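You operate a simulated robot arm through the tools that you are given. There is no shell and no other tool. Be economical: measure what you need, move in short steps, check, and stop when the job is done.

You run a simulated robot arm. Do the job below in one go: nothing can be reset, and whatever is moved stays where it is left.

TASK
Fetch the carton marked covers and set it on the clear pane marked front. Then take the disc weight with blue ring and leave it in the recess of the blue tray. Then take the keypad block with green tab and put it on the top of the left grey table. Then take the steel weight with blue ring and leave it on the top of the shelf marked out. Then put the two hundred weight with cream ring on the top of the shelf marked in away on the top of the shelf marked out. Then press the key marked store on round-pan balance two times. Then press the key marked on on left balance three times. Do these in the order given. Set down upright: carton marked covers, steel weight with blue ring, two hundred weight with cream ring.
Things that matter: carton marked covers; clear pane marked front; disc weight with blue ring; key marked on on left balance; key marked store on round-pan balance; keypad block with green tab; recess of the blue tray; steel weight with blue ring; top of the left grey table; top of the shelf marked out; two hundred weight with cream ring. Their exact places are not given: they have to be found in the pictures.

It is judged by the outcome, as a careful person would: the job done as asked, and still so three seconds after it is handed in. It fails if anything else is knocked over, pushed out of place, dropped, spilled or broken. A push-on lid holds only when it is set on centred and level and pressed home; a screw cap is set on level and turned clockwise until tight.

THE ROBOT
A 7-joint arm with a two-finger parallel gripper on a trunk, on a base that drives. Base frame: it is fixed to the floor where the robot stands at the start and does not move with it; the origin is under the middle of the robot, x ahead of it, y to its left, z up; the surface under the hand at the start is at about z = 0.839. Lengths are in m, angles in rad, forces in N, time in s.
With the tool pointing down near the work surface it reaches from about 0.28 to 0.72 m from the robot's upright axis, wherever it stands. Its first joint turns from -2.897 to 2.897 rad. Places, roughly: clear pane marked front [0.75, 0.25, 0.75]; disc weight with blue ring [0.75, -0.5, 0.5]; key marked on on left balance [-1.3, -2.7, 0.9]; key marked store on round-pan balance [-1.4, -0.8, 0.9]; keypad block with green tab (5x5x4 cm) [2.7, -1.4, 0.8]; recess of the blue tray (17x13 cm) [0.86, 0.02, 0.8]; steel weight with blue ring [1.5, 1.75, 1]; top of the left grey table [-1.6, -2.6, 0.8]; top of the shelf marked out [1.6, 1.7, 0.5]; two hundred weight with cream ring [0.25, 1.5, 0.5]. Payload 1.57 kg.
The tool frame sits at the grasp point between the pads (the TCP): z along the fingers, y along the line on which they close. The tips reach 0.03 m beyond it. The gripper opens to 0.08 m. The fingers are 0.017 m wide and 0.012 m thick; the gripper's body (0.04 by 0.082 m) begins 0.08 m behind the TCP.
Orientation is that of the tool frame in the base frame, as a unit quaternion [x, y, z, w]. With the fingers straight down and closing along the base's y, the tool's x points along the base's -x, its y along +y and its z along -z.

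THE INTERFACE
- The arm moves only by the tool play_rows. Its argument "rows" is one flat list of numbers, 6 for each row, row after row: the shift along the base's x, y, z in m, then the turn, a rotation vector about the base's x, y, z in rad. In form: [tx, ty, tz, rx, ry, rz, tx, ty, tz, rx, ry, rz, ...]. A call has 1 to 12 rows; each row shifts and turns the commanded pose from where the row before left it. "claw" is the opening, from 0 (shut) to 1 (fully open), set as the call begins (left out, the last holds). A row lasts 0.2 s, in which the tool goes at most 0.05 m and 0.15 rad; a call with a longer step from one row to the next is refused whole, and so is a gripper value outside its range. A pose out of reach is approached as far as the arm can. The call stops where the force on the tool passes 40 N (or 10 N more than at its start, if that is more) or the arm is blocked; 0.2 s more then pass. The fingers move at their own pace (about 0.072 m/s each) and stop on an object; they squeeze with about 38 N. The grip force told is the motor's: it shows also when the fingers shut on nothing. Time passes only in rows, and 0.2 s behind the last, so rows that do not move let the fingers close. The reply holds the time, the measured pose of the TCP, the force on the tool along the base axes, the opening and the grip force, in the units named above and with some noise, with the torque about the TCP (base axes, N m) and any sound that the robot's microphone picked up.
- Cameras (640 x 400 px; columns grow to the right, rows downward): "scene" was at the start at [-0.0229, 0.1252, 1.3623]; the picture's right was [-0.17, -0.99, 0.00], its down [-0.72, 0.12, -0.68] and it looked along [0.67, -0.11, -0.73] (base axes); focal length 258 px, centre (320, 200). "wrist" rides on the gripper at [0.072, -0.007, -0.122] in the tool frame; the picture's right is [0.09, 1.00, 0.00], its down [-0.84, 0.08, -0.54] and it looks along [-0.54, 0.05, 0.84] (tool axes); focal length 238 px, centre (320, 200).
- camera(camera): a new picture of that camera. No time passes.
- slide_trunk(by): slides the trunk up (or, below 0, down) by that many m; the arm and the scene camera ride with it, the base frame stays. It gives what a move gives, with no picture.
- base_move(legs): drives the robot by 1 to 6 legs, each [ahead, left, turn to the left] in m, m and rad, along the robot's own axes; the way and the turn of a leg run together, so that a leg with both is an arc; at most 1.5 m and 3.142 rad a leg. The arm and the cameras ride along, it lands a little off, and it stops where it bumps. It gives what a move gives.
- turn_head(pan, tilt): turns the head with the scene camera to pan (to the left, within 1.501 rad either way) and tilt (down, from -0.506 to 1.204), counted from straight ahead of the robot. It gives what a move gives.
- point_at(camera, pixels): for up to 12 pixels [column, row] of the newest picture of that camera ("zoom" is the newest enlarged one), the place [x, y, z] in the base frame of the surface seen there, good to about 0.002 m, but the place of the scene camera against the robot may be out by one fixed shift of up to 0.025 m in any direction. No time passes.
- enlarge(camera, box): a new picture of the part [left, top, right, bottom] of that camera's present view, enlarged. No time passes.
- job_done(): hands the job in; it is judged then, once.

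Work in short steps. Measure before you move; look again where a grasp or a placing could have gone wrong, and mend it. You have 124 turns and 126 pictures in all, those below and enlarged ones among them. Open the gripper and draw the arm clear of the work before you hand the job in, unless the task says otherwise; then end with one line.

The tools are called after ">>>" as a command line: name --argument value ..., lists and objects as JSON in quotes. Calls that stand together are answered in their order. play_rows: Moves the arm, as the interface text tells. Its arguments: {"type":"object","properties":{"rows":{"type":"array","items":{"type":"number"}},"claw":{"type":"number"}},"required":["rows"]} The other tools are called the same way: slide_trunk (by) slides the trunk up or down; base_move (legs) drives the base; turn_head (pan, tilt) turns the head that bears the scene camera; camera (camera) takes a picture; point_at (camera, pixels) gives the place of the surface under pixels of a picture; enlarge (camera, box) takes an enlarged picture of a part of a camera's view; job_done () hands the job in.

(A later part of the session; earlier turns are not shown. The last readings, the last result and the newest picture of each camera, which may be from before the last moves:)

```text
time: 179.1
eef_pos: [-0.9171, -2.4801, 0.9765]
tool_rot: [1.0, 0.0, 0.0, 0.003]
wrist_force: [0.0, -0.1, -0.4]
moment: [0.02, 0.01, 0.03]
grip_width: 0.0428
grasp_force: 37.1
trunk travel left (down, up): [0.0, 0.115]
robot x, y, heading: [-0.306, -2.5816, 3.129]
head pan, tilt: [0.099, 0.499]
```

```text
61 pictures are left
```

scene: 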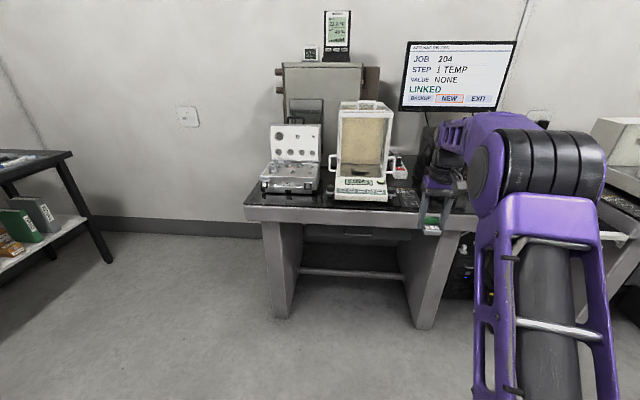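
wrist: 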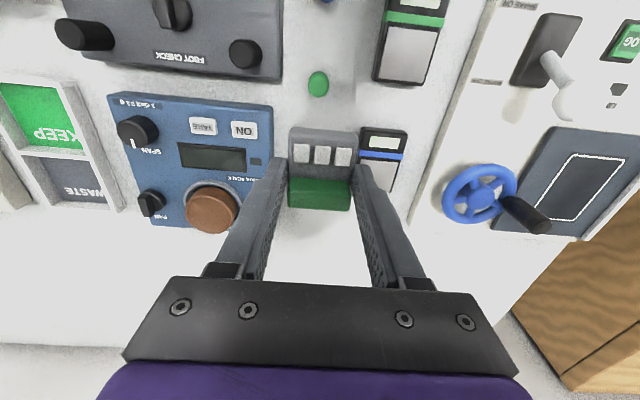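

I zoom and measure for free table area.

>>> enlarge --camera "scene" --box '[235, 110, 475, 230]'

>>> point_at --camera "scene" --pixels '[[247, 205], [260, 205], [256, 192], [325, 198], [400, 205], [410, 205], [405, 190], [390, 200], [335, 198], [320, 190], [262, 185], [405, 210]]'

>>> camera --camera "wrist"

```text
2.67 times, centred on (355, 170) of scene
```

zoom: 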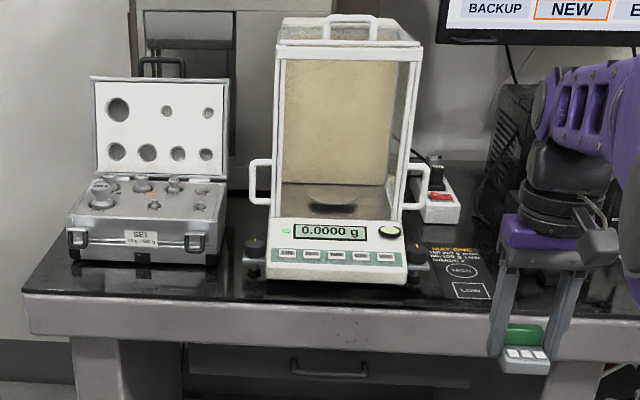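

```text
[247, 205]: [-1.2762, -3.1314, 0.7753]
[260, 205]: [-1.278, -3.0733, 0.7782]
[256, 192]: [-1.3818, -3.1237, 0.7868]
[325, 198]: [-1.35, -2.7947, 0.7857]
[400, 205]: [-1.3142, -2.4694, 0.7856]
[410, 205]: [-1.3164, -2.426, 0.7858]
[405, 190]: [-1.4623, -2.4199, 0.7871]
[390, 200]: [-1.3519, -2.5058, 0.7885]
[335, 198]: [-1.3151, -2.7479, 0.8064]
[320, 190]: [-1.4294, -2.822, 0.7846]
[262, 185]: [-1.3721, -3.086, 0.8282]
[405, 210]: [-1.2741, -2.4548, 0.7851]
```

```text
59 pictures are left
```

wrist: 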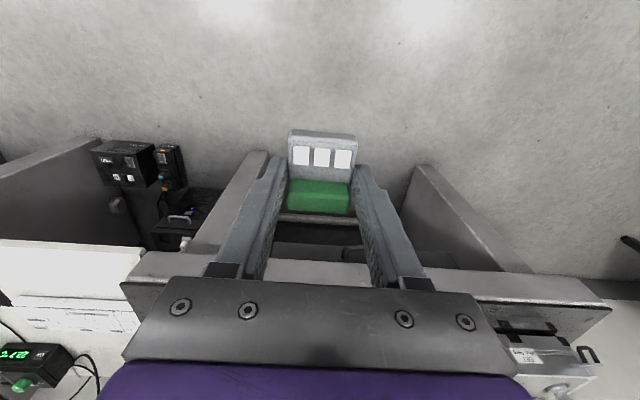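

The table's right front area around (−1.38, −2.44) looks free. I move forward 0.3 and view it with the wrist camera.

>>> base_move --legs '[[0.3, 0, 0.012]]'

>>> camera --camera "wrist"

>>> camera --camera "scene"

```text
time: 181.1
eef_pos: [-1.2193, -2.4875, 0.9771]
tool_rot: [1.0, 0.008, -0.001, 0.004]
wrist_force: [-0.8, 0.1, -0.4]
moment: [0.02, 0.02, -0.02]
grip_width: 0.0428
grasp_force: 38.0
trunk travel left (down, up): [0.0, 0.115]
robot x, y, heading: [-0.6084, -2.5785, -3.141]
head pan, tilt: [0.099, 0.499]
```

```text
58 pictures are left
```

wrist: 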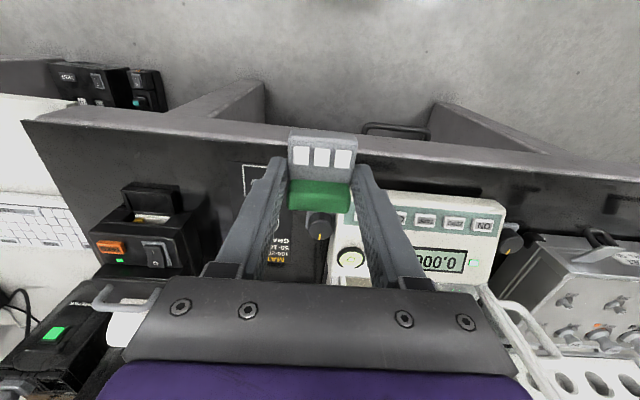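

```text
57 pictures are left
```

scene: 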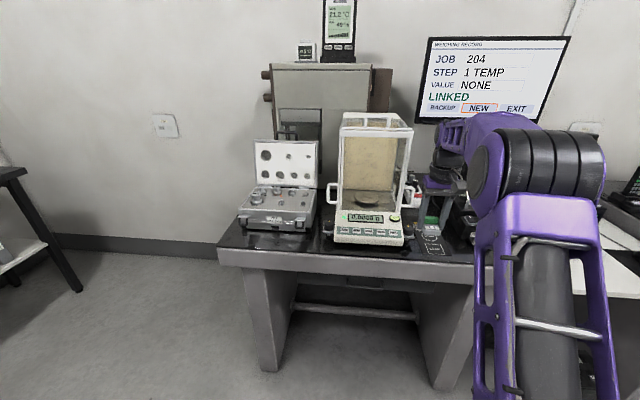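

Measure the free strip between the printer and the balance.

>>> point_at --camera "wrist" --pixels '[[225, 200], [225, 160], [200, 205], [208, 225], [180, 185], [305, 225], [340, 215], [230, 135], [485, 226], [453, 223], [425, 219], [395, 215]]'

>>> enlarge --camera "wrist" --box '[330, 180, 540, 290]'

```text
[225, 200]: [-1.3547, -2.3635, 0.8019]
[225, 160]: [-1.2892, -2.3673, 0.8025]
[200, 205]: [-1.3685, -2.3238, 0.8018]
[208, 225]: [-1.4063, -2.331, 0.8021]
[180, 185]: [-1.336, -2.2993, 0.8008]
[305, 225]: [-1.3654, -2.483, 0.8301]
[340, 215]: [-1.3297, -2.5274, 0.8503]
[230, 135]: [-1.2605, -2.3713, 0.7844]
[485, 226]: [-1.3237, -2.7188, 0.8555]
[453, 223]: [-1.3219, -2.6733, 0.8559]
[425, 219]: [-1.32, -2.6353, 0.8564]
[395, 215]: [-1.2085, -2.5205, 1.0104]
```

```text
3.05 times, centred on (435, 235) of wrist
```

zoom: 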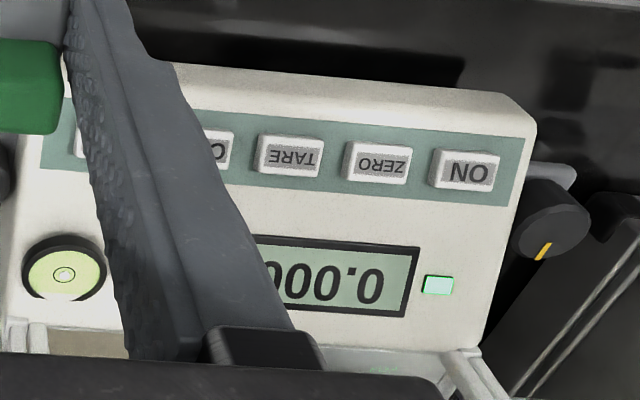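

Free spot centre (−1.335, −2.39), table z 0.802. ON key noted at (−1.324,−2.719,0.856). I shift the base forward and to the right, then lower.

>>> base_move --legs '[[0.1, -0.097, 0]]'

>>> play_rows --rows '[-0.008, 0, -0.03, 0, 0, 0, -0.008, 0, -0.03, 0, 0, 0, 0, 0, -0.03, 0, 0, 0, 0, 0, 0, 0, 0, 0]'

>>> camera --camera "wrist"

```text
time: 182.8
eef_pos: [-1.3199, -2.3884, 0.977]
tool_rot: [1.0, 0.007, 0.0, 0.003]
wrist_force: [0.9, -0.8, -1.1]
moment: [0.03, 0.01, -0.02]
grip_width: 0.0427
grasp_force: 38.0
trunk travel left (down, up): [0.0, 0.115]
robot x, y, heading: [-0.7085, -2.4785, -3.14]
head pan, tilt: [0.099, 0.499]
```

```text
time: 183.8
eef_pos: [-1.3337, -2.3876, 0.8863]
tool_rot: [1.0, 0.008, 0.0, 0.004]
wrist_force: [-0.6, -0.8, -0.1]
moment: [0.02, 0.0, 0.01]
grip_width: 0.043
grasp_force: 38.4
trunk travel left (down, up): [0.0, 0.115]
robot x, y, heading: [-0.7057, -2.4788, -3.135]
head pan, tilt: [0.099, 0.499]
```

```text
55 pictures are left
```

wrist: 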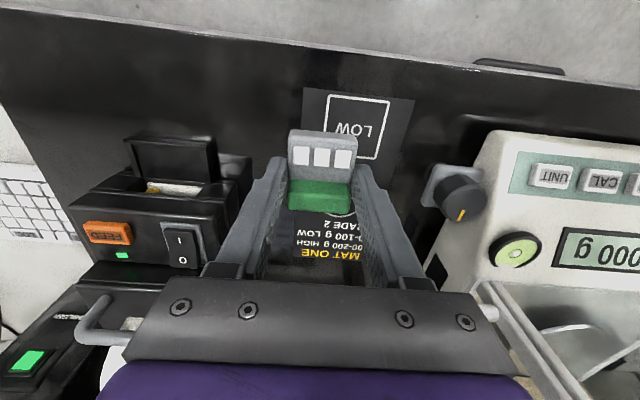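

Clear around. Lower until touch, then release.

>>> play_rows --rows '[0, 0, -0.02, 0, 0, 0, 0, 0, -0.02, 0, 0, 0, 0, 0, -0.006, 0, 0, 0, 0, 0, -0.003, 0, 0, 0, 0, 0, -0.002, 0, 0, 0, 0, 0, 0, 0, 0, 0]'

>>> play_rows --rows '[0, 0, 0, 0, 0, 0, 0, 0, 0, 0, 0, 0]' --claw 0.75

>>> play_rows --rows '[0, 0, 0.03, 0, 0, 0, 0, 0, 0.04, 0, 0, 0, 0, 0, 0.04, 0, 0, 0, 0.03, 0, 0.03, 0, 0, 0]'

>>> camera --camera "wrist"

```text
time: 185.2
eef_pos: [-1.3349, -2.3889, 0.835]
tool_rot: [1.0, 0.008, 0.001, 0.004]
wrist_force: [0.8, -0.1, 0.5]
moment: [0.01, -0.03, -0.01]
grip_width: 0.0431
grasp_force: 38.4
trunk travel left (down, up): [0.0, 0.115]
robot x, y, heading: [-0.7083, -2.482, -3.138]
head pan, tilt: [0.099, 0.499]
```

```text
time: 185.8
eef_pos: [-1.3341, -2.3893, 0.8364]
tool_rot: [1.0, 0.008, 0.0, 0.004]
wrist_force: [-0.1, -0.2, 0.3]
moment: [0.01, 0.03, -0.01]
grip_width: 0.0602
grasp_force: 0.0
trunk travel left (down, up): [0.0, 0.115]
robot x, y, heading: [-0.7083, -2.4785, -3.139]
head pan, tilt: [0.099, 0.499]
```

```text
time: 186.8
eef_pos: [-1.3037, -2.3887, 0.9764]
tool_rot: [1.0, 0.008, 0.0, 0.003]
wrist_force: [-0.3, 0.4, 0.4]
moment: [0.03, -0.06, 0.0]
grip_width: 0.0599
grasp_force: 0.1
trunk travel left (down, up): [0.0, 0.115]
robot x, y, heading: [-0.7074, -2.4781, -3.143]
head pan, tilt: [0.099, 0.499]
```

```text
54 pictures are left
```

wrist: 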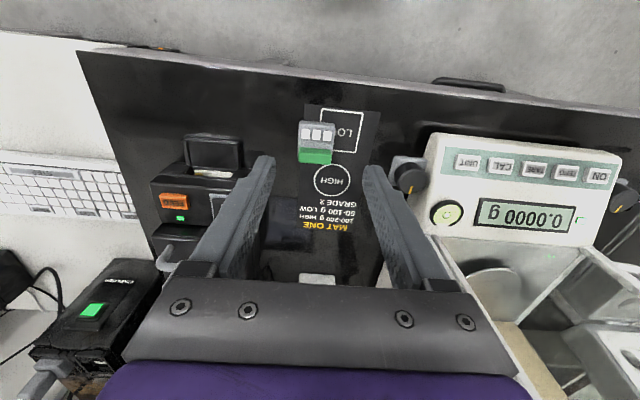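

Block stands on the table. Now to the bench for the blue-ring steel weight: I drive up the aisle x≈−0.35 and then along the bench.

>>> base_move --legs '[[-0.35, 0, 0], [0, 0, -1.571], [1.5, 0, 0], [1.5, 0, 0], [0.15, 0, 0]]'

>>> base_move --legs '[[0, -1.4, 0], [0, -0.4, 0]]'

>>> turn_head --pan 0.1 --tilt 0.5

>>> camera --camera "scene"

```text
time: 208.2
eef_pos: [-0.2879, 1.3046, 0.9765]
tool_rot: [0.719, -0.695, -0.002, 0.002]
wrist_force: [-0.5, 0.2, 0.4]
moment: [0.03, 0.01, -0.04]
grip_width: 0.0597
grasp_force: 0.0
trunk travel left (down, up): [0.0, 0.115]
robot x, y, heading: [-0.3667, 0.7064, 1.588]
head pan, tilt: [0.099, 0.499]
```

```text
time: 225.7
eef_pos: [1.4937, 1.3445, 0.9771]
tool_rot: [0.722, -0.692, -0.002, 0.002]
wrist_force: [-0.1, 0.0, 0.5]
moment: [0.02, 0.02, 0.02]
grip_width: 0.06
grasp_force: 0.0
trunk travel left (down, up): [0.0, 0.115]
robot x, y, heading: [1.4182, 0.7504, 1.603]
head pan, tilt: [0.099, 0.499]
```

```text
time: 226.3
eef_pos: [1.4936, 1.3437, 0.9771]
tool_rot: [0.722, -0.692, -0.003, 0.003]
wrist_force: [-0.6, 0.6, -0.3]
moment: [0.03, -0.02, 0.04]
grip_width: 0.06
grasp_force: 0.1
trunk travel left (down, up): [0.0, 0.115]
robot x, y, heading: [1.4182, 0.7444, 1.6]
head pan, tilt: [0.099, 0.499]
```

```text
53 pictures are left
```

scene: 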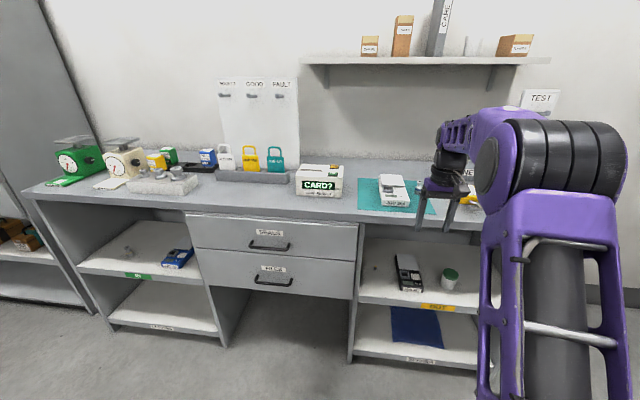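

>>> enlarge --camera "scene" --box '[350, 150, 510, 320]'

>>> camera --camera "wrist"

```text
2.35 times, centred on (430, 235) of scene
```

zoom: 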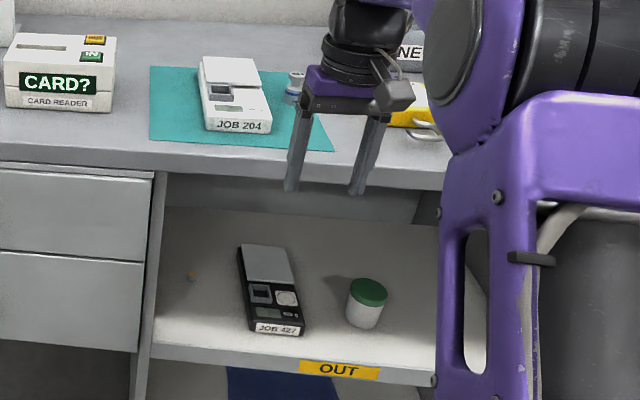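

```text
51 pictures are left
```

wrist: 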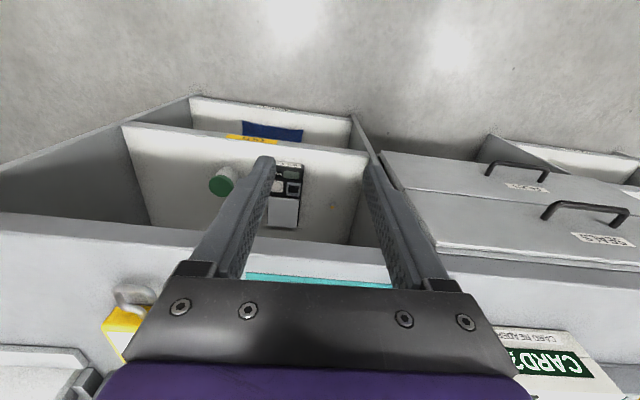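

The weight with blue ring appears behind the fingers at zoom (293,85). I raise the trunk and move closer for a wrist look.

>>> slide_trunk --by 0.1

>>> base_move --legs '[[0.2, 0.0, -0.03]]'

>>> camera --camera "wrist"

>>> camera --camera "scene"

```text
time: 227.6
eef_pos: [1.4938, 1.3445, 1.0767]
tool_rot: [0.722, -0.691, -0.003, 0.002]
wrist_force: [-0.2, 0.0, 0.2]
moment: [-0.02, -0.02, 0.0]
grip_width: 0.0603
grasp_force: 0.0
trunk travel left (down, up): [-0.1, 0.015]
robot x, y, heading: [1.419, 0.7462, 1.602]
head pan, tilt: [0.099, 0.499]
```

```text
time: 229.2
eef_pos: [1.5098, 1.5449, 1.0775]
tool_rot: [0.711, -0.703, -0.002, 0.003]
wrist_force: [0.1, -0.2, 0.3]
moment: [0.0, 0.0, -0.01]
grip_width: 0.0599
grasp_force: 0.0
trunk travel left (down, up): [-0.1, 0.015]
robot x, y, heading: [1.4151, 0.9471, 1.571]
head pan, tilt: [0.099, 0.499]
```

```text
50 pictures are left
```

wrist: 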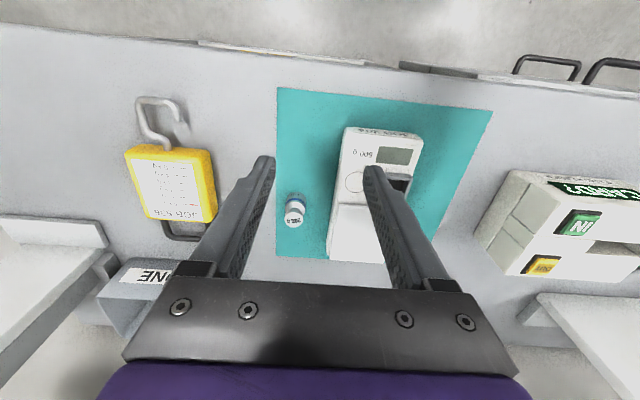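

```text
49 pictures are left
```

scene: 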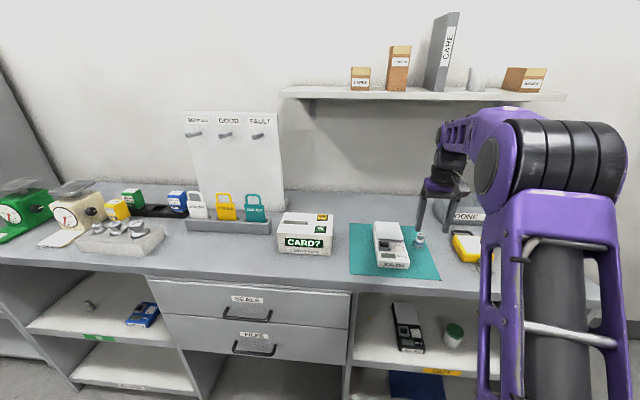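

Steel weight with blue ring at wrist (295,210). Zoom and measure.

>>> enlarge --camera "wrist" --box '[250, 160, 350, 270]'

>>> point_at --camera "wrist" --pixels '[[295, 219], [288, 215], [303, 215], [295, 200], [295, 193], [332, 215], [315, 215], [293, 207], [280, 240]]'

```text
3.64 times, centred on (300, 215) of wrist
```

zoom: 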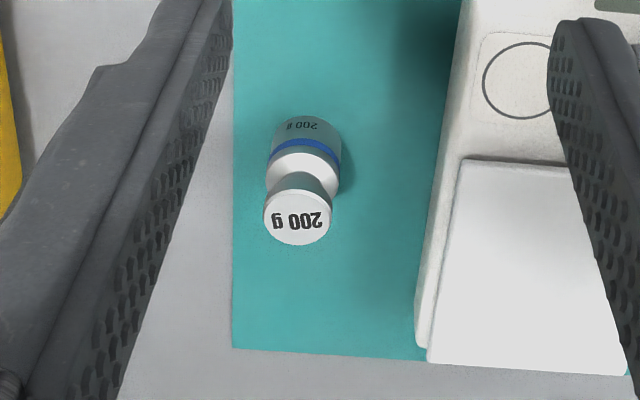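

```text
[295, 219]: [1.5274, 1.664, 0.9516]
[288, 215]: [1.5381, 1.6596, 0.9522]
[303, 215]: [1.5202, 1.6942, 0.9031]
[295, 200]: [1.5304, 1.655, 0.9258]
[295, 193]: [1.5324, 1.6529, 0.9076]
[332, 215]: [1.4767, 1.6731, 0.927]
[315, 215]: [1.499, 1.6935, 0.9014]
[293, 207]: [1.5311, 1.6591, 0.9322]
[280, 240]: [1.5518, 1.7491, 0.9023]
```

Weight axis ≈(1.529,1.665), bench mat z 0.902, knob top 0.952. I'll pick it with a 30° forward tilt so it can be set on the shelf the same way. Move closer, tilt, and hover.

>>> base_move --legs '[[0.1, 0.0, 0.0]]'

>>> play_rows --rows '[0.005, -0.01, -0.015, 0.131, 0, 0, 0.005, -0.01, -0.015, 0.131, 0, 0, 0.005, -0.01, -0.015, 0.131, 0, 0, 0.004, -0.01, -0.015, 0.131, 0, 0, 0, 0, 0, 0, 0, 0]'

>>> camera --camera "wrist"

```text
time: 230.3
eef_pos: [1.5091, 1.6431, 1.0769]
tool_rot: [0.711, -0.703, -0.003, 0.001]
wrist_force: [-0.3, -1.1, -0.1]
moment: [0.01, 0.01, 0.01]
grip_width: 0.06
grasp_force: 0.0
trunk travel left (down, up): [-0.1, 0.015]
robot x, y, heading: [1.4193, 1.0484, 1.569]
head pan, tilt: [0.099, 0.499]
```

```text
time: 231.5
eef_pos: [1.5296, 1.6011, 1.0176]
tool_rot: [0.688, -0.678, -0.185, -0.182]
wrist_force: [0.1, -0.4, 0.3]
moment: [-0.04, 0.02, -0.01]
grip_width: 0.0601
grasp_force: 0.0
trunk travel left (down, up): [-0.1, 0.015]
robot x, y, heading: [1.4162, 1.0446, 1.569]
head pan, tilt: [0.099, 0.499]
```

```text
47 pictures are left
```

wrist: 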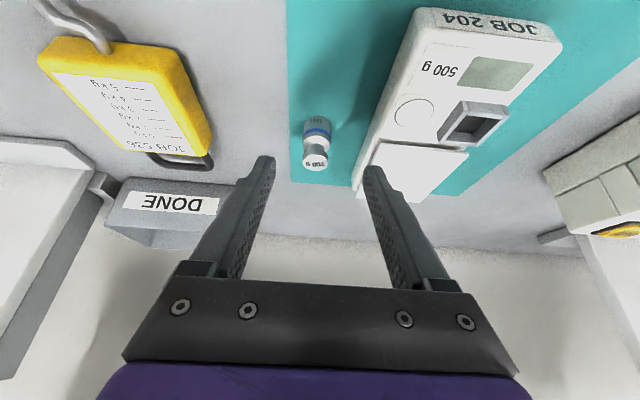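

Re-measure weight from here.

>>> point_at --camera "wrist" --pixels '[[305, 128], [317, 130], [330, 132], [316, 163], [304, 162], [326, 164], [317, 122], [370, 160], [317, 100]]'

```text
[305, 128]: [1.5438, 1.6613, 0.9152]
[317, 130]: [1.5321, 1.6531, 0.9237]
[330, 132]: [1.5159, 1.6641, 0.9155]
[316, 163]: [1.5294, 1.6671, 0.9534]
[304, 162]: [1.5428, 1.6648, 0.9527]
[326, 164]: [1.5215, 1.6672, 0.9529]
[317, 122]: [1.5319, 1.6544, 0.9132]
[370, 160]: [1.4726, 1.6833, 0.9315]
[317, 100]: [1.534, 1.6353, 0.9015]
```

Go down along the tool axis to (1.530, 1.657, 0.935) and check.

>>> play_rows --rows '[0, 0.02, -0.027, 0, 0, 0, 0, 0.018, -0.027, 0, 0, 0, 0, 0.018, -0.028, 0, 0, 0, 0, 0, 0, 0, 0, 0]'

>>> camera --camera "wrist"

```text
time: 232.5
eef_pos: [1.5284, 1.6609, 0.9357]
tool_rot: [0.688, -0.678, -0.184, -0.182]
wrist_force: [0.3, -0.1, 0.0]
moment: [0.01, -0.02, 0.04]
grip_width: 0.0602
grasp_force: 0.2
trunk travel left (down, up): [-0.1, 0.015]
robot x, y, heading: [1.4178, 1.0451, 1.566]
head pan, tilt: [0.099, 0.499]
```

```text
46 pictures are left
```

wrist: 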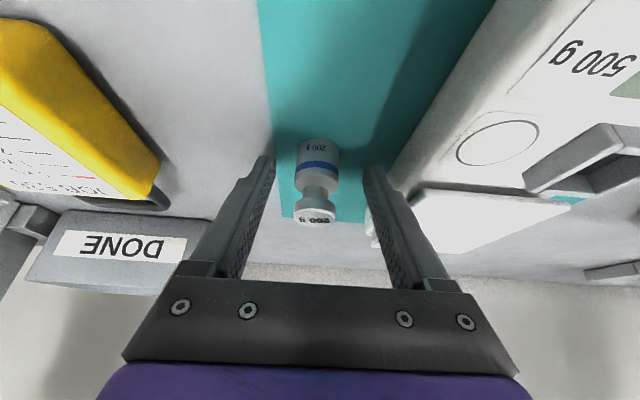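

Weight is centred between tips. Close and lift.

>>> play_rows --rows '[0, 0, 0, 0, 0, 0, 0, 0, 0, 0, 0, 0, 0, 0, 0, 0, 0, 0]' --claw 0

>>> play_rows --rows '[0, 0, 0.02, 0, 0, 0, 0, 0, 0.04, 0, 0, 0, 0, 0, 0.03, 0, 0, 0, 0, 0, 0, 0, 0, 0]'

>>> camera --camera "wrist"

```text
time: 233.3
eef_pos: [1.5294, 1.66, 0.9357]
tool_rot: [0.688, -0.678, -0.184, -0.182]
wrist_force: [1.7, 0.1, 0.3]
moment: [0.03, -0.03, -0.01]
grip_width: 0.0266
grasp_force: 37.5
trunk travel left (down, up): [-0.1, 0.015]
robot x, y, heading: [1.4189, 1.0472, 1.57]
head pan, tilt: [0.099, 0.499]
```

```text
time: 234.3
eef_pos: [1.5274, 1.6591, 1.0253]
tool_rot: [0.688, -0.678, -0.184, -0.182]
wrist_force: [0.4, -0.3, -2.0]
moment: [0.02, -0.04, 0.0]
grip_width: 0.0268
grasp_force: 37.8
trunk travel left (down, up): [-0.1, 0.015]
robot x, y, heading: [1.4164, 1.0468, 1.571]
head pan, tilt: [0.099, 0.499]
```

```text
45 pictures are left
```

wrist: 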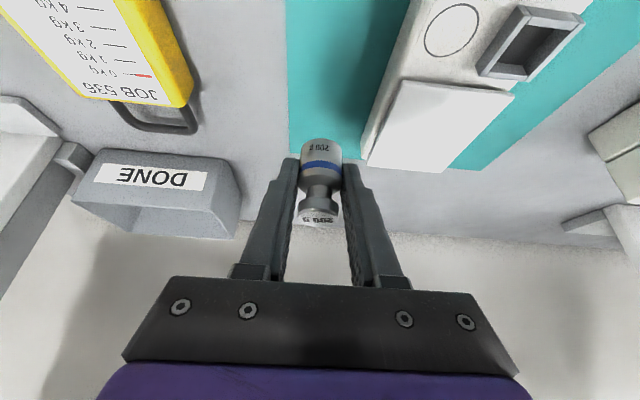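

Weight held upright. I back away, drop the trunk and arm in front of the OUT shelf.

>>> base_move --legs '[[-0.36, 0, 0]]'

>>> slide_trunk --by -0.1

>>> play_rows --rows '[0, 0, -0.04, 0, 0, 0, 0, 0, -0.04, 0, 0, 0, 0, 0, -0.04, 0, 0, 0, 0, 0, -0.04, 0, 0, 0, 0, 0, -0.04, 0, 0, 0, 0, 0, -0.04, 0, 0, 0]'

>>> camera --camera "wrist"

```text
time: 236.7
eef_pos: [1.523, 1.2968, 1.0253]
tool_rot: [0.69, -0.676, -0.184, -0.181]
wrist_force: [0.1, 0.1, -1.5]
moment: [0.01, 0.0, -0.02]
grip_width: 0.0267
grasp_force: 37.9
trunk travel left (down, up): [-0.1, 0.015]
robot x, y, heading: [1.418, 0.6822, 1.575]
head pan, tilt: [0.099, 0.499]
```

```text
time: 238.0
eef_pos: [1.5247, 1.2965, 0.9245]
tool_rot: [0.69, -0.676, -0.185, -0.182]
wrist_force: [-0.4, 0.1, -1.9]
moment: [0.0, -0.01, 0.01]
grip_width: 0.0268
grasp_force: 37.7
trunk travel left (down, up): [0.0, 0.115]
robot x, y, heading: [1.4191, 0.682, 1.574]
head pan, tilt: [0.099, 0.499]
```

```text
time: 239.4
eef_pos: [1.5238, 1.2925, 0.6851]
tool_rot: [0.69, -0.676, -0.185, -0.182]
wrist_force: [0.4, 0.0, -2.4]
moment: [-0.05, 0.03, -0.01]
grip_width: 0.0269
grasp_force: 37.1
trunk travel left (down, up): [0.0, 0.115]
robot x, y, heading: [1.4173, 0.6845, 1.576]
head pan, tilt: [0.099, 0.499]
```

```text
44 pictures are left
```

wrist: 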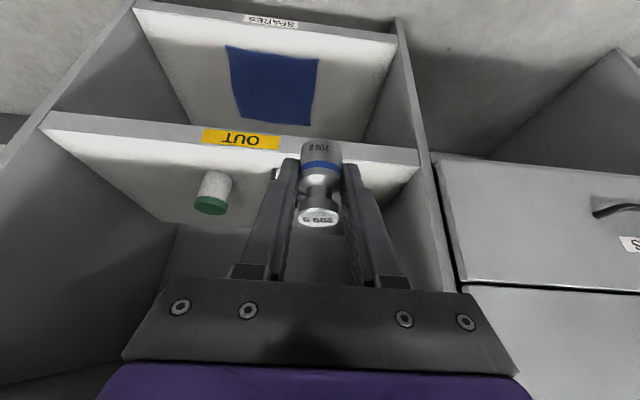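

>>> point_at --camera "wrist" --pixels '[[150, 145], [380, 155], [380, 168], [410, 150], [215, 195], [160, 170], [60, 125], [250, 160], [390, 185], [240, 215], [375, 145]]'

>>> camera --camera "scene"

```text
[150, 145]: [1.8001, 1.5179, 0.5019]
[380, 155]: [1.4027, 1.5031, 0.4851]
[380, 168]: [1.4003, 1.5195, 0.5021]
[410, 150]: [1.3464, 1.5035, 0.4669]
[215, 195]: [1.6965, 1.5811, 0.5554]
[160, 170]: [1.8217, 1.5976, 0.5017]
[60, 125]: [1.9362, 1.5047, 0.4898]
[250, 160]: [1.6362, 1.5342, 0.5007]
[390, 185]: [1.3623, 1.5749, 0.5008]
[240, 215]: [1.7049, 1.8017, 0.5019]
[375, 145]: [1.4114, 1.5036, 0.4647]
```

```text
43 pictures are left
```

scene: 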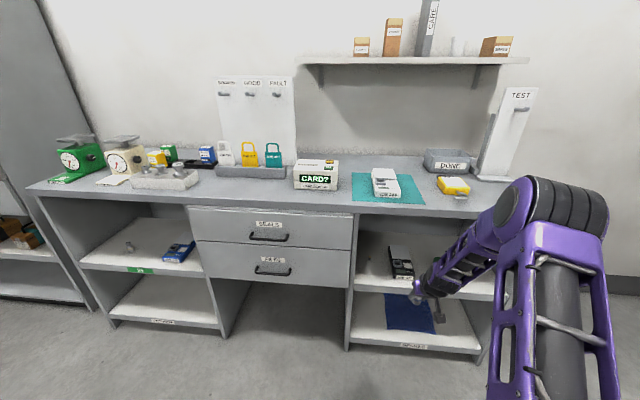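

Shelf top z≈0.5015, front edge y≈1.504. I check the device's and other items' places.

>>> enlarge --camera "scene" --box '[340, 220, 500, 320]'

>>> point_at --camera "zoom" --pixels '[[195, 150], [205, 240], [285, 235], [262, 105], [100, 200], [150, 230], [90, 90], [90, 140], [150, 120], [160, 260]]'

```text
4.00 times, centred on (420, 270) of scene
```

zoom: 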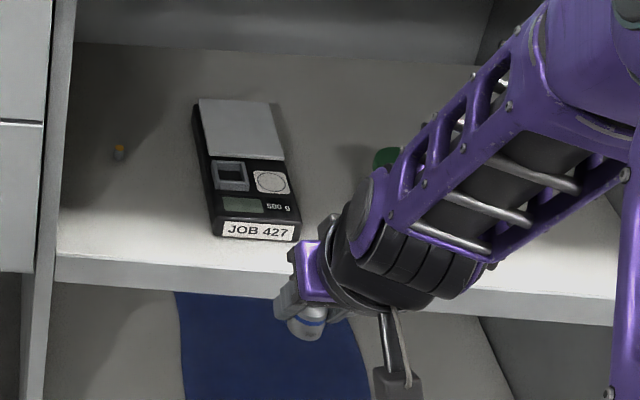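

```text
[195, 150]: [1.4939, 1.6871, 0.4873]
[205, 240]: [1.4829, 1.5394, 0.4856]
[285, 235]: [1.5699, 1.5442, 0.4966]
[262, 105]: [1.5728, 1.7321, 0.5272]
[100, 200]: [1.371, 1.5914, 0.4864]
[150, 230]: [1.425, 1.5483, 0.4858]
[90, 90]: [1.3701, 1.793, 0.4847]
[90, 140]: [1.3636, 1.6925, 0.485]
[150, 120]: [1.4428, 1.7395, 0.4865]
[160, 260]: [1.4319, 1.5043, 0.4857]
```

Left part of the shelf (x 1.34–1.48) is free in front. I move in with the base to x≈1.42.

>>> base_move --legs '[[0, 0.104, -0.005], [0.25, 0, 0]]'

>>> camera --camera "wrist"

```text
time: 242.5
eef_pos: [1.4234, 1.5411, 0.6839]
tool_rot: [0.688, -0.678, -0.184, -0.182]
wrist_force: [0.6, 0.9, -2.0]
moment: [-0.02, 0.03, 0.02]
grip_width: 0.027
grasp_force: 37.8
trunk travel left (down, up): [0.0, 0.115]
robot x, y, heading: [1.3165, 0.9333, 1.567]
head pan, tilt: [0.099, 0.499]
```

```text
41 pictures are left
```

wrist: 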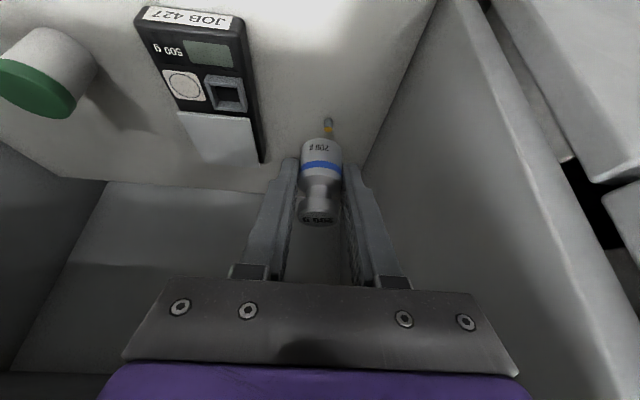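

>>> point_at --camera "wrist" --pixels '[[328, 125], [245, 140], [350, 120], [300, 60], [380, 120]]'

>>> play_rows --rows '[0, 0.006, -0.03, 0, 0, 0, 0, 0.006, -0.03, 0, 0, 0, 0, 0.006, -0.03, 0, 0, 0, 0, 0, -0.03, 0, 0, 0, 0, 0, -0.015, 0, 0, 0, 0, 0, -0.006, 0, 0, 0, 0, 0, 0, 0, 0, 0]'

>>> camera --camera "wrist"

```text
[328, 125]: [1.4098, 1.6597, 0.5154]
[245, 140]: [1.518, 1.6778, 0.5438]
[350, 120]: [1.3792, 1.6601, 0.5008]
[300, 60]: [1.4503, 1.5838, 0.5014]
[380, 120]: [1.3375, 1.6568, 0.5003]
```

```text
time: 244.1
eef_pos: [1.4233, 1.5592, 0.5446]
tool_rot: [0.688, -0.678, -0.184, -0.181]
wrist_force: [-0.1, -0.4, -2.0]
moment: [-0.01, 0.01, -0.01]
grip_width: 0.0269
grasp_force: 37.3
trunk travel left (down, up): [0.0, 0.115]
robot x, y, heading: [1.3136, 0.9288, 1.566]
head pan, tilt: [0.099, 0.499]
```

```text
40 pictures are left
```

wrist: 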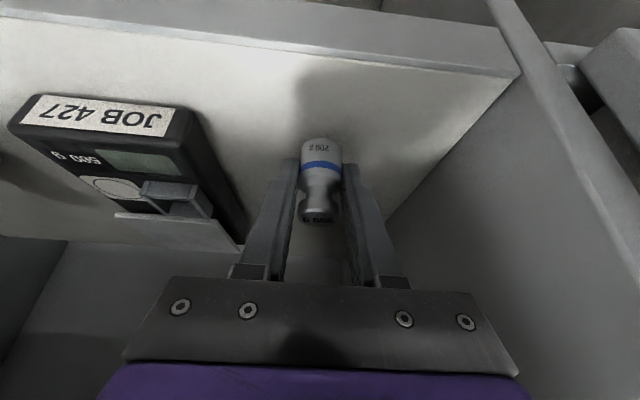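

Lower the last ~1 cm in small steps until it touches.

>>> play_rows --rows '[0, 0, -0.004, 0, 0, 0, 0, 0, -0.003, 0, 0, 0, 0, 0, -0.0015, 0, 0, 0, 0, 0, -0.0015, 0, 0, 0, 0, 0, 0, 0, 0, 0]'

```text
time: 245.3
eef_pos: [1.4242, 1.559, 0.5356]
tool_rot: [0.687, -0.678, -0.185, -0.183]
wrist_force: [0.0, -3.9, 9.9]
moment: [-0.14, 0.03, 0.0]
grip_width: 0.0269
grasp_force: 37.7
trunk travel left (down, up): [0.0, 0.115]
robot x, y, heading: [1.3146, 0.9329, 1.564]
head pan, tilt: [0.099, 0.499]
```

It touched (Fz≈10 N). Open partly, and draw out along the tool axis.

>>> play_rows --rows '[0, 0, 0, 0, 0, 0, 0, 0, 0, 0, 0, 0]' --claw 0.6

>>> play_rows --rows '[0, -0.01, 0.017, 0, 0, 0, 0, -0.02, 0.034, 0, 0, 0, 0, -0.02, 0.034, 0, 0, 0, 0, -0.02, 0.03, 0, 0, 0]'

>>> camera --camera "wrist"

```text
time: 245.9
eef_pos: [1.4244, 1.5593, 0.5341]
tool_rot: [0.688, -0.678, -0.185, -0.182]
wrist_force: [-0.4, -0.6, -0.5]
moment: [0.01, -0.03, 0.01]
grip_width: 0.0482
grasp_force: 0.0
trunk travel left (down, up): [0.0, 0.115]
robot x, y, heading: [1.315, 0.9303, 1.568]
head pan, tilt: [0.099, 0.499]
```

```text
time: 246.9
eef_pos: [1.4276, 1.4905, 0.6473]
tool_rot: [0.688, -0.678, -0.185, -0.181]
wrist_force: [-0.5, 0.1, 0.2]
moment: [0.02, 0.04, -0.04]
grip_width: 0.0478
grasp_force: 0.1
trunk travel left (down, up): [0.0, 0.115]
robot x, y, heading: [1.3178, 0.9321, 1.574]
head pan, tilt: [0.099, 0.499]
```

```text
39 pictures are left
```

wrist: 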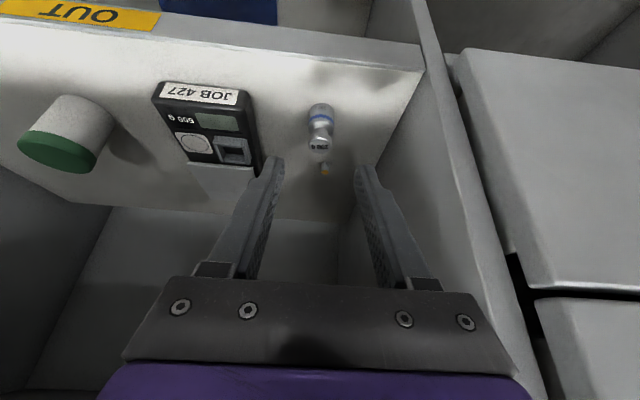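

The weight stands upright on the OUT shelf. Now to the IN shelf: back 0.2 and strafe left 1.2.

>>> base_move --legs '[[-0.21, 0, 0], [0, 1.2, 0]]'

>>> camera --camera "wrist"

>>> camera --camera "scene"

```text
time: 259.9
eef_pos: [0.2226, 1.2753, 0.6467]
tool_rot: [0.692, -0.674, -0.186, -0.181]
wrist_force: [0.2, 0.1, -1.0]
moment: [-0.03, 0.01, 0.02]
grip_width: 0.0478
grasp_force: 0.0
trunk travel left (down, up): [0.0, 0.115]
robot x, y, heading: [0.1121, 0.712, 1.58]
head pan, tilt: [0.099, 0.499]
```

```text
38 pictures are left
```

wrist: 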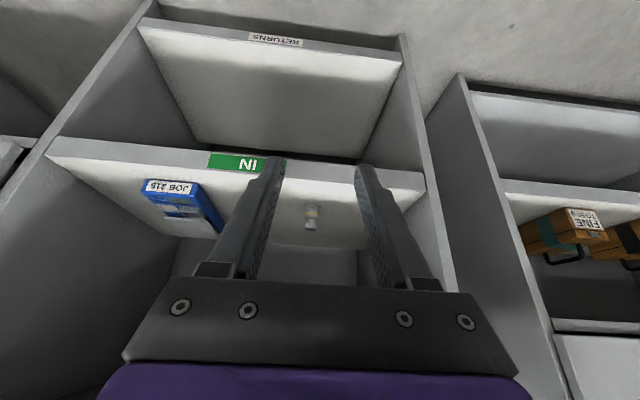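

```text
37 pictures are left
```

scene: 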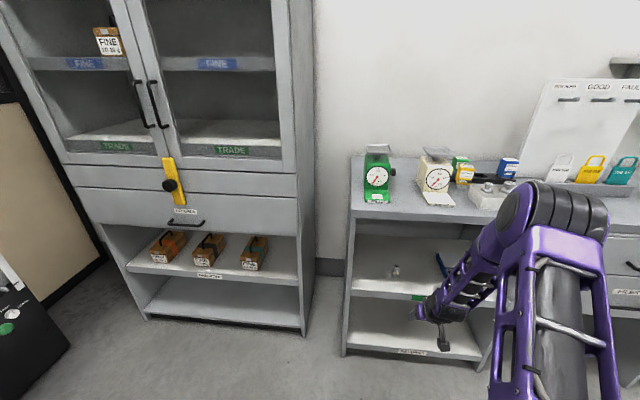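

The cream-ring weight is at wrist (311,217). Zoom and measure.

>>> enlarge --camera "wrist" --box '[270, 180, 360, 250]'

>>> point_at --camera "wrist" --pixels '[[311, 208], [304, 210], [318, 210], [309, 227], [311, 201], [340, 190], [290, 215], [311, 195]]'

```text
5.71 times, centred on (315, 215) of wrist
```

zoom: 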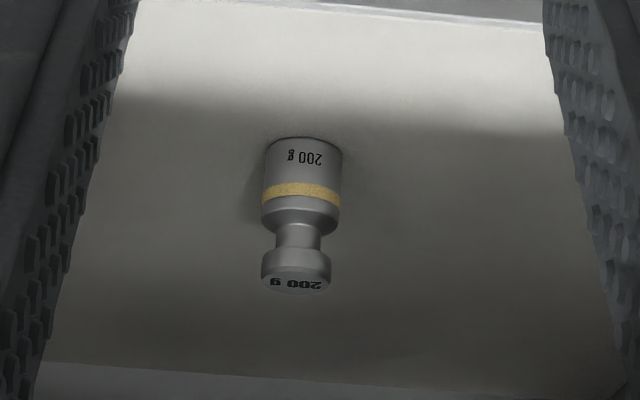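

```text
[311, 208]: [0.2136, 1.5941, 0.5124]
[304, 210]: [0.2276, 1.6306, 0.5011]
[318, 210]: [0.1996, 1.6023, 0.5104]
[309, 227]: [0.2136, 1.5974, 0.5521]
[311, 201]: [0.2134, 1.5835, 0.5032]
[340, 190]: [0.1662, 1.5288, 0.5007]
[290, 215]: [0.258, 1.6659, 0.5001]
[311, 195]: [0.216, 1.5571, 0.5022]
```

Weight at (0.2135,1.606). I advance the base 0.26, then check before descending.

>>> base_move --legs '[[0.26, 0.01, -0.01]]'

>>> camera --camera "wrist"

```text
time: 261.7
eef_pos: [0.2191, 1.5316, 0.6484]
tool_rot: [0.687, -0.679, -0.184, -0.182]
wrist_force: [0.0, -0.8, 0.1]
moment: [0.0, -0.04, 0.02]
grip_width: 0.0483
grasp_force: 0.1
trunk travel left (down, up): [0.0, 0.115]
robot x, y, heading: [0.1073, 0.975, 1.57]
head pan, tilt: [0.099, 0.499]
```

```text
35 pictures are left
```

wrist: 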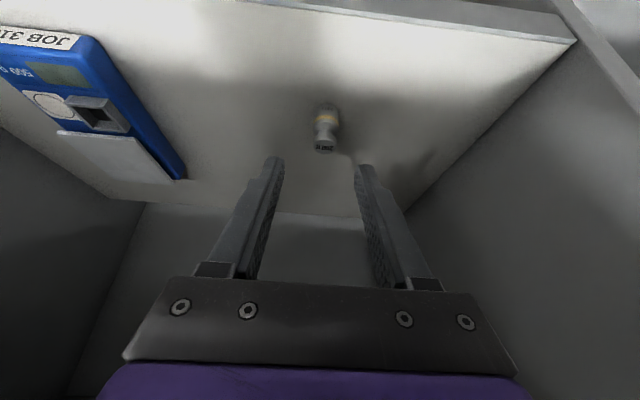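

>>> point_at --camera "wrist" --pixels '[[314, 118], [326, 112], [338, 121], [324, 148], [326, 106]]'

>>> play_rows --rows '[-0.002, 0.017, -0.03, 0, 0, 0, -0.002, 0.017, -0.03, 0, 0, 0, -0.001, 0.01, -0.015, 0, 0, 0, 0, 0, 0, 0, 0, 0]'

>>> camera --camera "wrist"

```text
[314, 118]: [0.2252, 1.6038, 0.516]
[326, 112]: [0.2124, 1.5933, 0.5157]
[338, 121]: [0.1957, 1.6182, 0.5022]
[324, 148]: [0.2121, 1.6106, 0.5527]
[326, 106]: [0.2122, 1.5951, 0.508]
```

```text
time: 262.7
eef_pos: [0.2147, 1.5744, 0.5725]
tool_rot: [0.688, -0.678, -0.184, -0.181]
wrist_force: [-0.2, 0.2, 0.7]
moment: [0.0, 0.0, 0.01]
grip_width: 0.0478
grasp_force: 0.1
trunk travel left (down, up): [0.0, 0.115]
robot x, y, heading: [0.1052, 0.9701, 1.567]
head pan, tilt: [0.099, 0.499]
```

```text
34 pictures are left
```

wrist: 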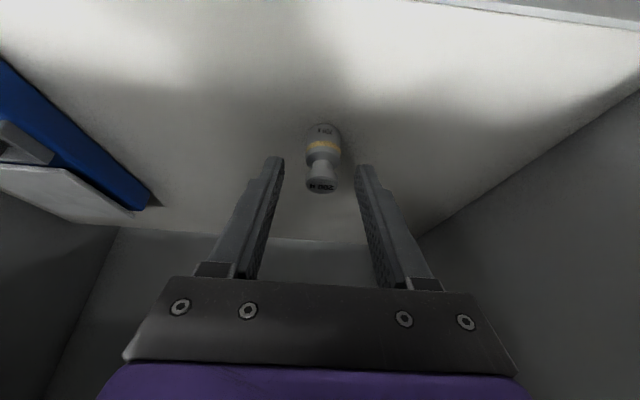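

Centred; finish the approach, close, lift.

>>> play_rows --rows '[-0.001, 0.014, -0.019, 0, 0, 0, -0.001, 0.0125, -0.0185, 0, 0, 0, 0, 0, 0, 0, 0, 0]'

>>> play_rows --rows '[0, 0, 0, 0, 0, 0, 0, 0, 0, 0, 0, 0, 0, 0, 0, 0, 0, 0]' --claw 0

>>> play_rows --rows '[0, 0, 0.02, 0, 0, 0, 0, -0.01, 0.03, 0, 0, 0, 0, -0.03, 0.03, 0, 0, 0, 0, -0.03, 0.03, 0, 0, 0]'

>>> camera --camera "wrist"

```text
time: 263.5
eef_pos: [0.2112, 1.6006, 0.5368]
tool_rot: [0.688, -0.678, -0.184, -0.182]
wrist_force: [-0.3, -0.2, 0.9]
moment: [0.02, 0.07, -0.01]
grip_width: 0.048
grasp_force: 0.0
trunk travel left (down, up): [0.0, 0.115]
robot x, y, heading: [0.1086, 0.9694, 1.567]
head pan, tilt: [0.099, 0.499]
```

```text
time: 264.3
eef_pos: [0.2112, 1.6017, 0.537]
tool_rot: [0.687, -0.679, -0.184, -0.182]
wrist_force: [0.8, 0.4, 0.3]
moment: [0.02, 0.02, -0.01]
grip_width: 0.0273
grasp_force: 37.6
trunk travel left (down, up): [0.0, 0.115]
robot x, y, heading: [0.1053, 0.9691, 1.569]
head pan, tilt: [0.099, 0.499]
```

```text
time: 265.3
eef_pos: [0.212, 1.5298, 0.6461]
tool_rot: [0.687, -0.679, -0.185, -0.182]
wrist_force: [0.2, -0.8, -2.0]
moment: [0.0, 0.01, 0.02]
grip_width: 0.0274
grasp_force: 37.4
trunk travel left (down, up): [0.0, 0.115]
robot x, y, heading: [0.1068, 0.9684, 1.571]
head pan, tilt: [0.099, 0.499]
```

```text
33 pictures are left
```

wrist: 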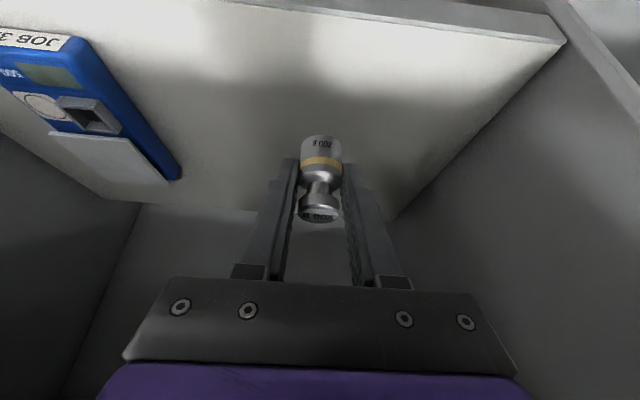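

Held upright. Back 0.25 and strafe right 1.59 to the free right part of the OUT shelf.

>>> base_move --legs '[[-0.25, 0, 0], [0, -1.45, 0], [0, -0.14, 0]]'

>>> camera --camera "wrist"

```text
time: 282.0
eef_pos: [1.7594, 1.2765, 0.6467]
tool_rot: [0.688, -0.678, -0.184, -0.181]
wrist_force: [0.1, 0.7, -2.1]
moment: [0.01, -0.01, 0.02]
grip_width: 0.0266
grasp_force: 37.1
trunk travel left (down, up): [0.0, 0.115]
robot x, y, heading: [1.6581, 0.7148, 1.569]
head pan, tilt: [0.099, 0.499]
```

```text
32 pictures are left
```

wrist: 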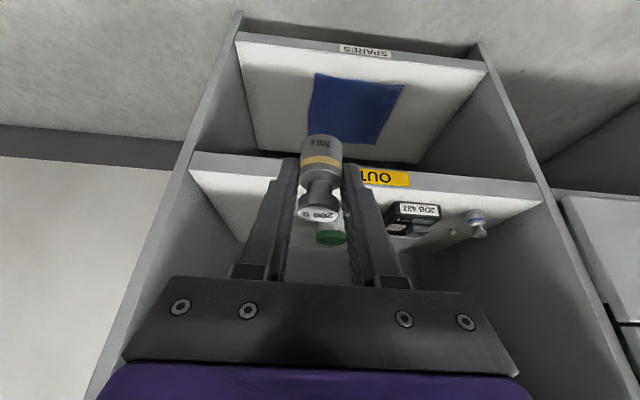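

Blue-ring weight still stands (478,222). I shift right 5.5 cm more to pass the jar, then forward.

>>> base_move --legs '[[0, -0.06, 0], [0.26, 0, 0]]'

>>> camera --camera "wrist"

>>> point_at --camera "wrist" --pixels '[[270, 100], [320, 100], [400, 140], [415, 120], [250, 130], [360, 90], [380, 120], [440, 160]]'

```text
time: 284.7
eef_pos: [1.8192, 1.5297, 0.6466]
tool_rot: [0.687, -0.679, -0.184, -0.182]
wrist_force: [-0.5, 0.4, -1.9]
moment: [-0.02, 0.0, 0.0]
grip_width: 0.0271
grasp_force: 37.3
trunk travel left (down, up): [0.0, 0.115]
robot x, y, heading: [1.715, 0.9723, 1.565]
head pan, tilt: [0.099, 0.499]
```

```text
31 pictures are left
```

wrist: 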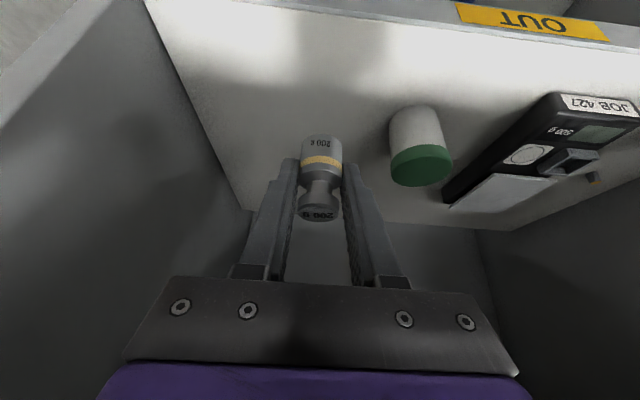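

```text
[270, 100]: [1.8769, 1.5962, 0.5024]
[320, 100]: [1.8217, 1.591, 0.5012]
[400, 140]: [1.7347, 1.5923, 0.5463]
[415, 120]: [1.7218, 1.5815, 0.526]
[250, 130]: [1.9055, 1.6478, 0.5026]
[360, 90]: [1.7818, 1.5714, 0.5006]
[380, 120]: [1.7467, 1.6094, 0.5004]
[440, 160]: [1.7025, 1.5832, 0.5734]
```

Jar's edge at 1.747; my spot x=1.82 is clear. Lower to touch.

>>> play_rows --rows '[0, 0.01, -0.03, 0, 0, 0, 0, 0.01, -0.03, 0, 0, 0, 0, 0.01, -0.03, 0, 0, 0, 0, 0, -0.012, 0, 0, 0, 0, 0, -0.004, 0, 0, 0, 0, 0, -0.0025, 0, 0, 0, 0, 0, -0.0015, 0, 0, 0, 0, 0, 0, 0, 0, 0]'

```text
time: 286.5
eef_pos: [1.8201, 1.5612, 0.5378]
tool_rot: [0.687, -0.678, -0.186, -0.183]
wrist_force: [-0.3, -6.0, 20.8]
moment: [-0.2, -0.03, 0.01]
grip_width: 0.0271
grasp_force: 38.0
trunk travel left (down, up): [0.0, 0.115]
robot x, y, heading: [1.7154, 0.9691, 1.561]
head pan, tilt: [0.099, 0.499]
```

Touch confirmed; release and withdraw along the axis.

>>> play_rows --rows '[0, 0, 0, 0, 0, 0, 0, 0, 0, 0, 0, 0]' --claw 0.6

>>> play_rows --rows '[0, -0.01, 0.017, 0, 0, 0, 0, -0.02, 0.034, 0, 0, 0, 0, -0.02, 0.034, 0, 0, 0, 0, -0.02, 0.03, 0, 0, 0]'

>>> camera --camera "wrist"

```text
time: 287.1
eef_pos: [1.8202, 1.56, 0.5349]
tool_rot: [0.688, -0.678, -0.185, -0.182]
wrist_force: [-0.1, 0.2, -0.2]
moment: [0.0, 0.0, -0.01]
grip_width: 0.0482
grasp_force: 0.1
trunk travel left (down, up): [0.0, 0.115]
robot x, y, heading: [1.7127, 0.9699, 1.566]
head pan, tilt: [0.099, 0.499]
```

```text
time: 288.1
eef_pos: [1.8179, 1.4903, 0.6508]
tool_rot: [0.687, -0.679, -0.184, -0.182]
wrist_force: [0.3, -0.8, -0.7]
moment: [-0.01, 0.01, 0.0]
grip_width: 0.0482
grasp_force: 0.1
trunk travel left (down, up): [0.0, 0.115]
robot x, y, heading: [1.7173, 0.9681, 1.567]
head pan, tilt: [0.099, 0.499]
```

```text
30 pictures are left
```

wrist: 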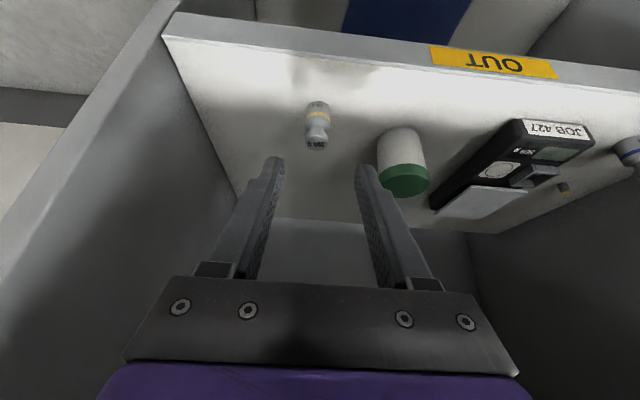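

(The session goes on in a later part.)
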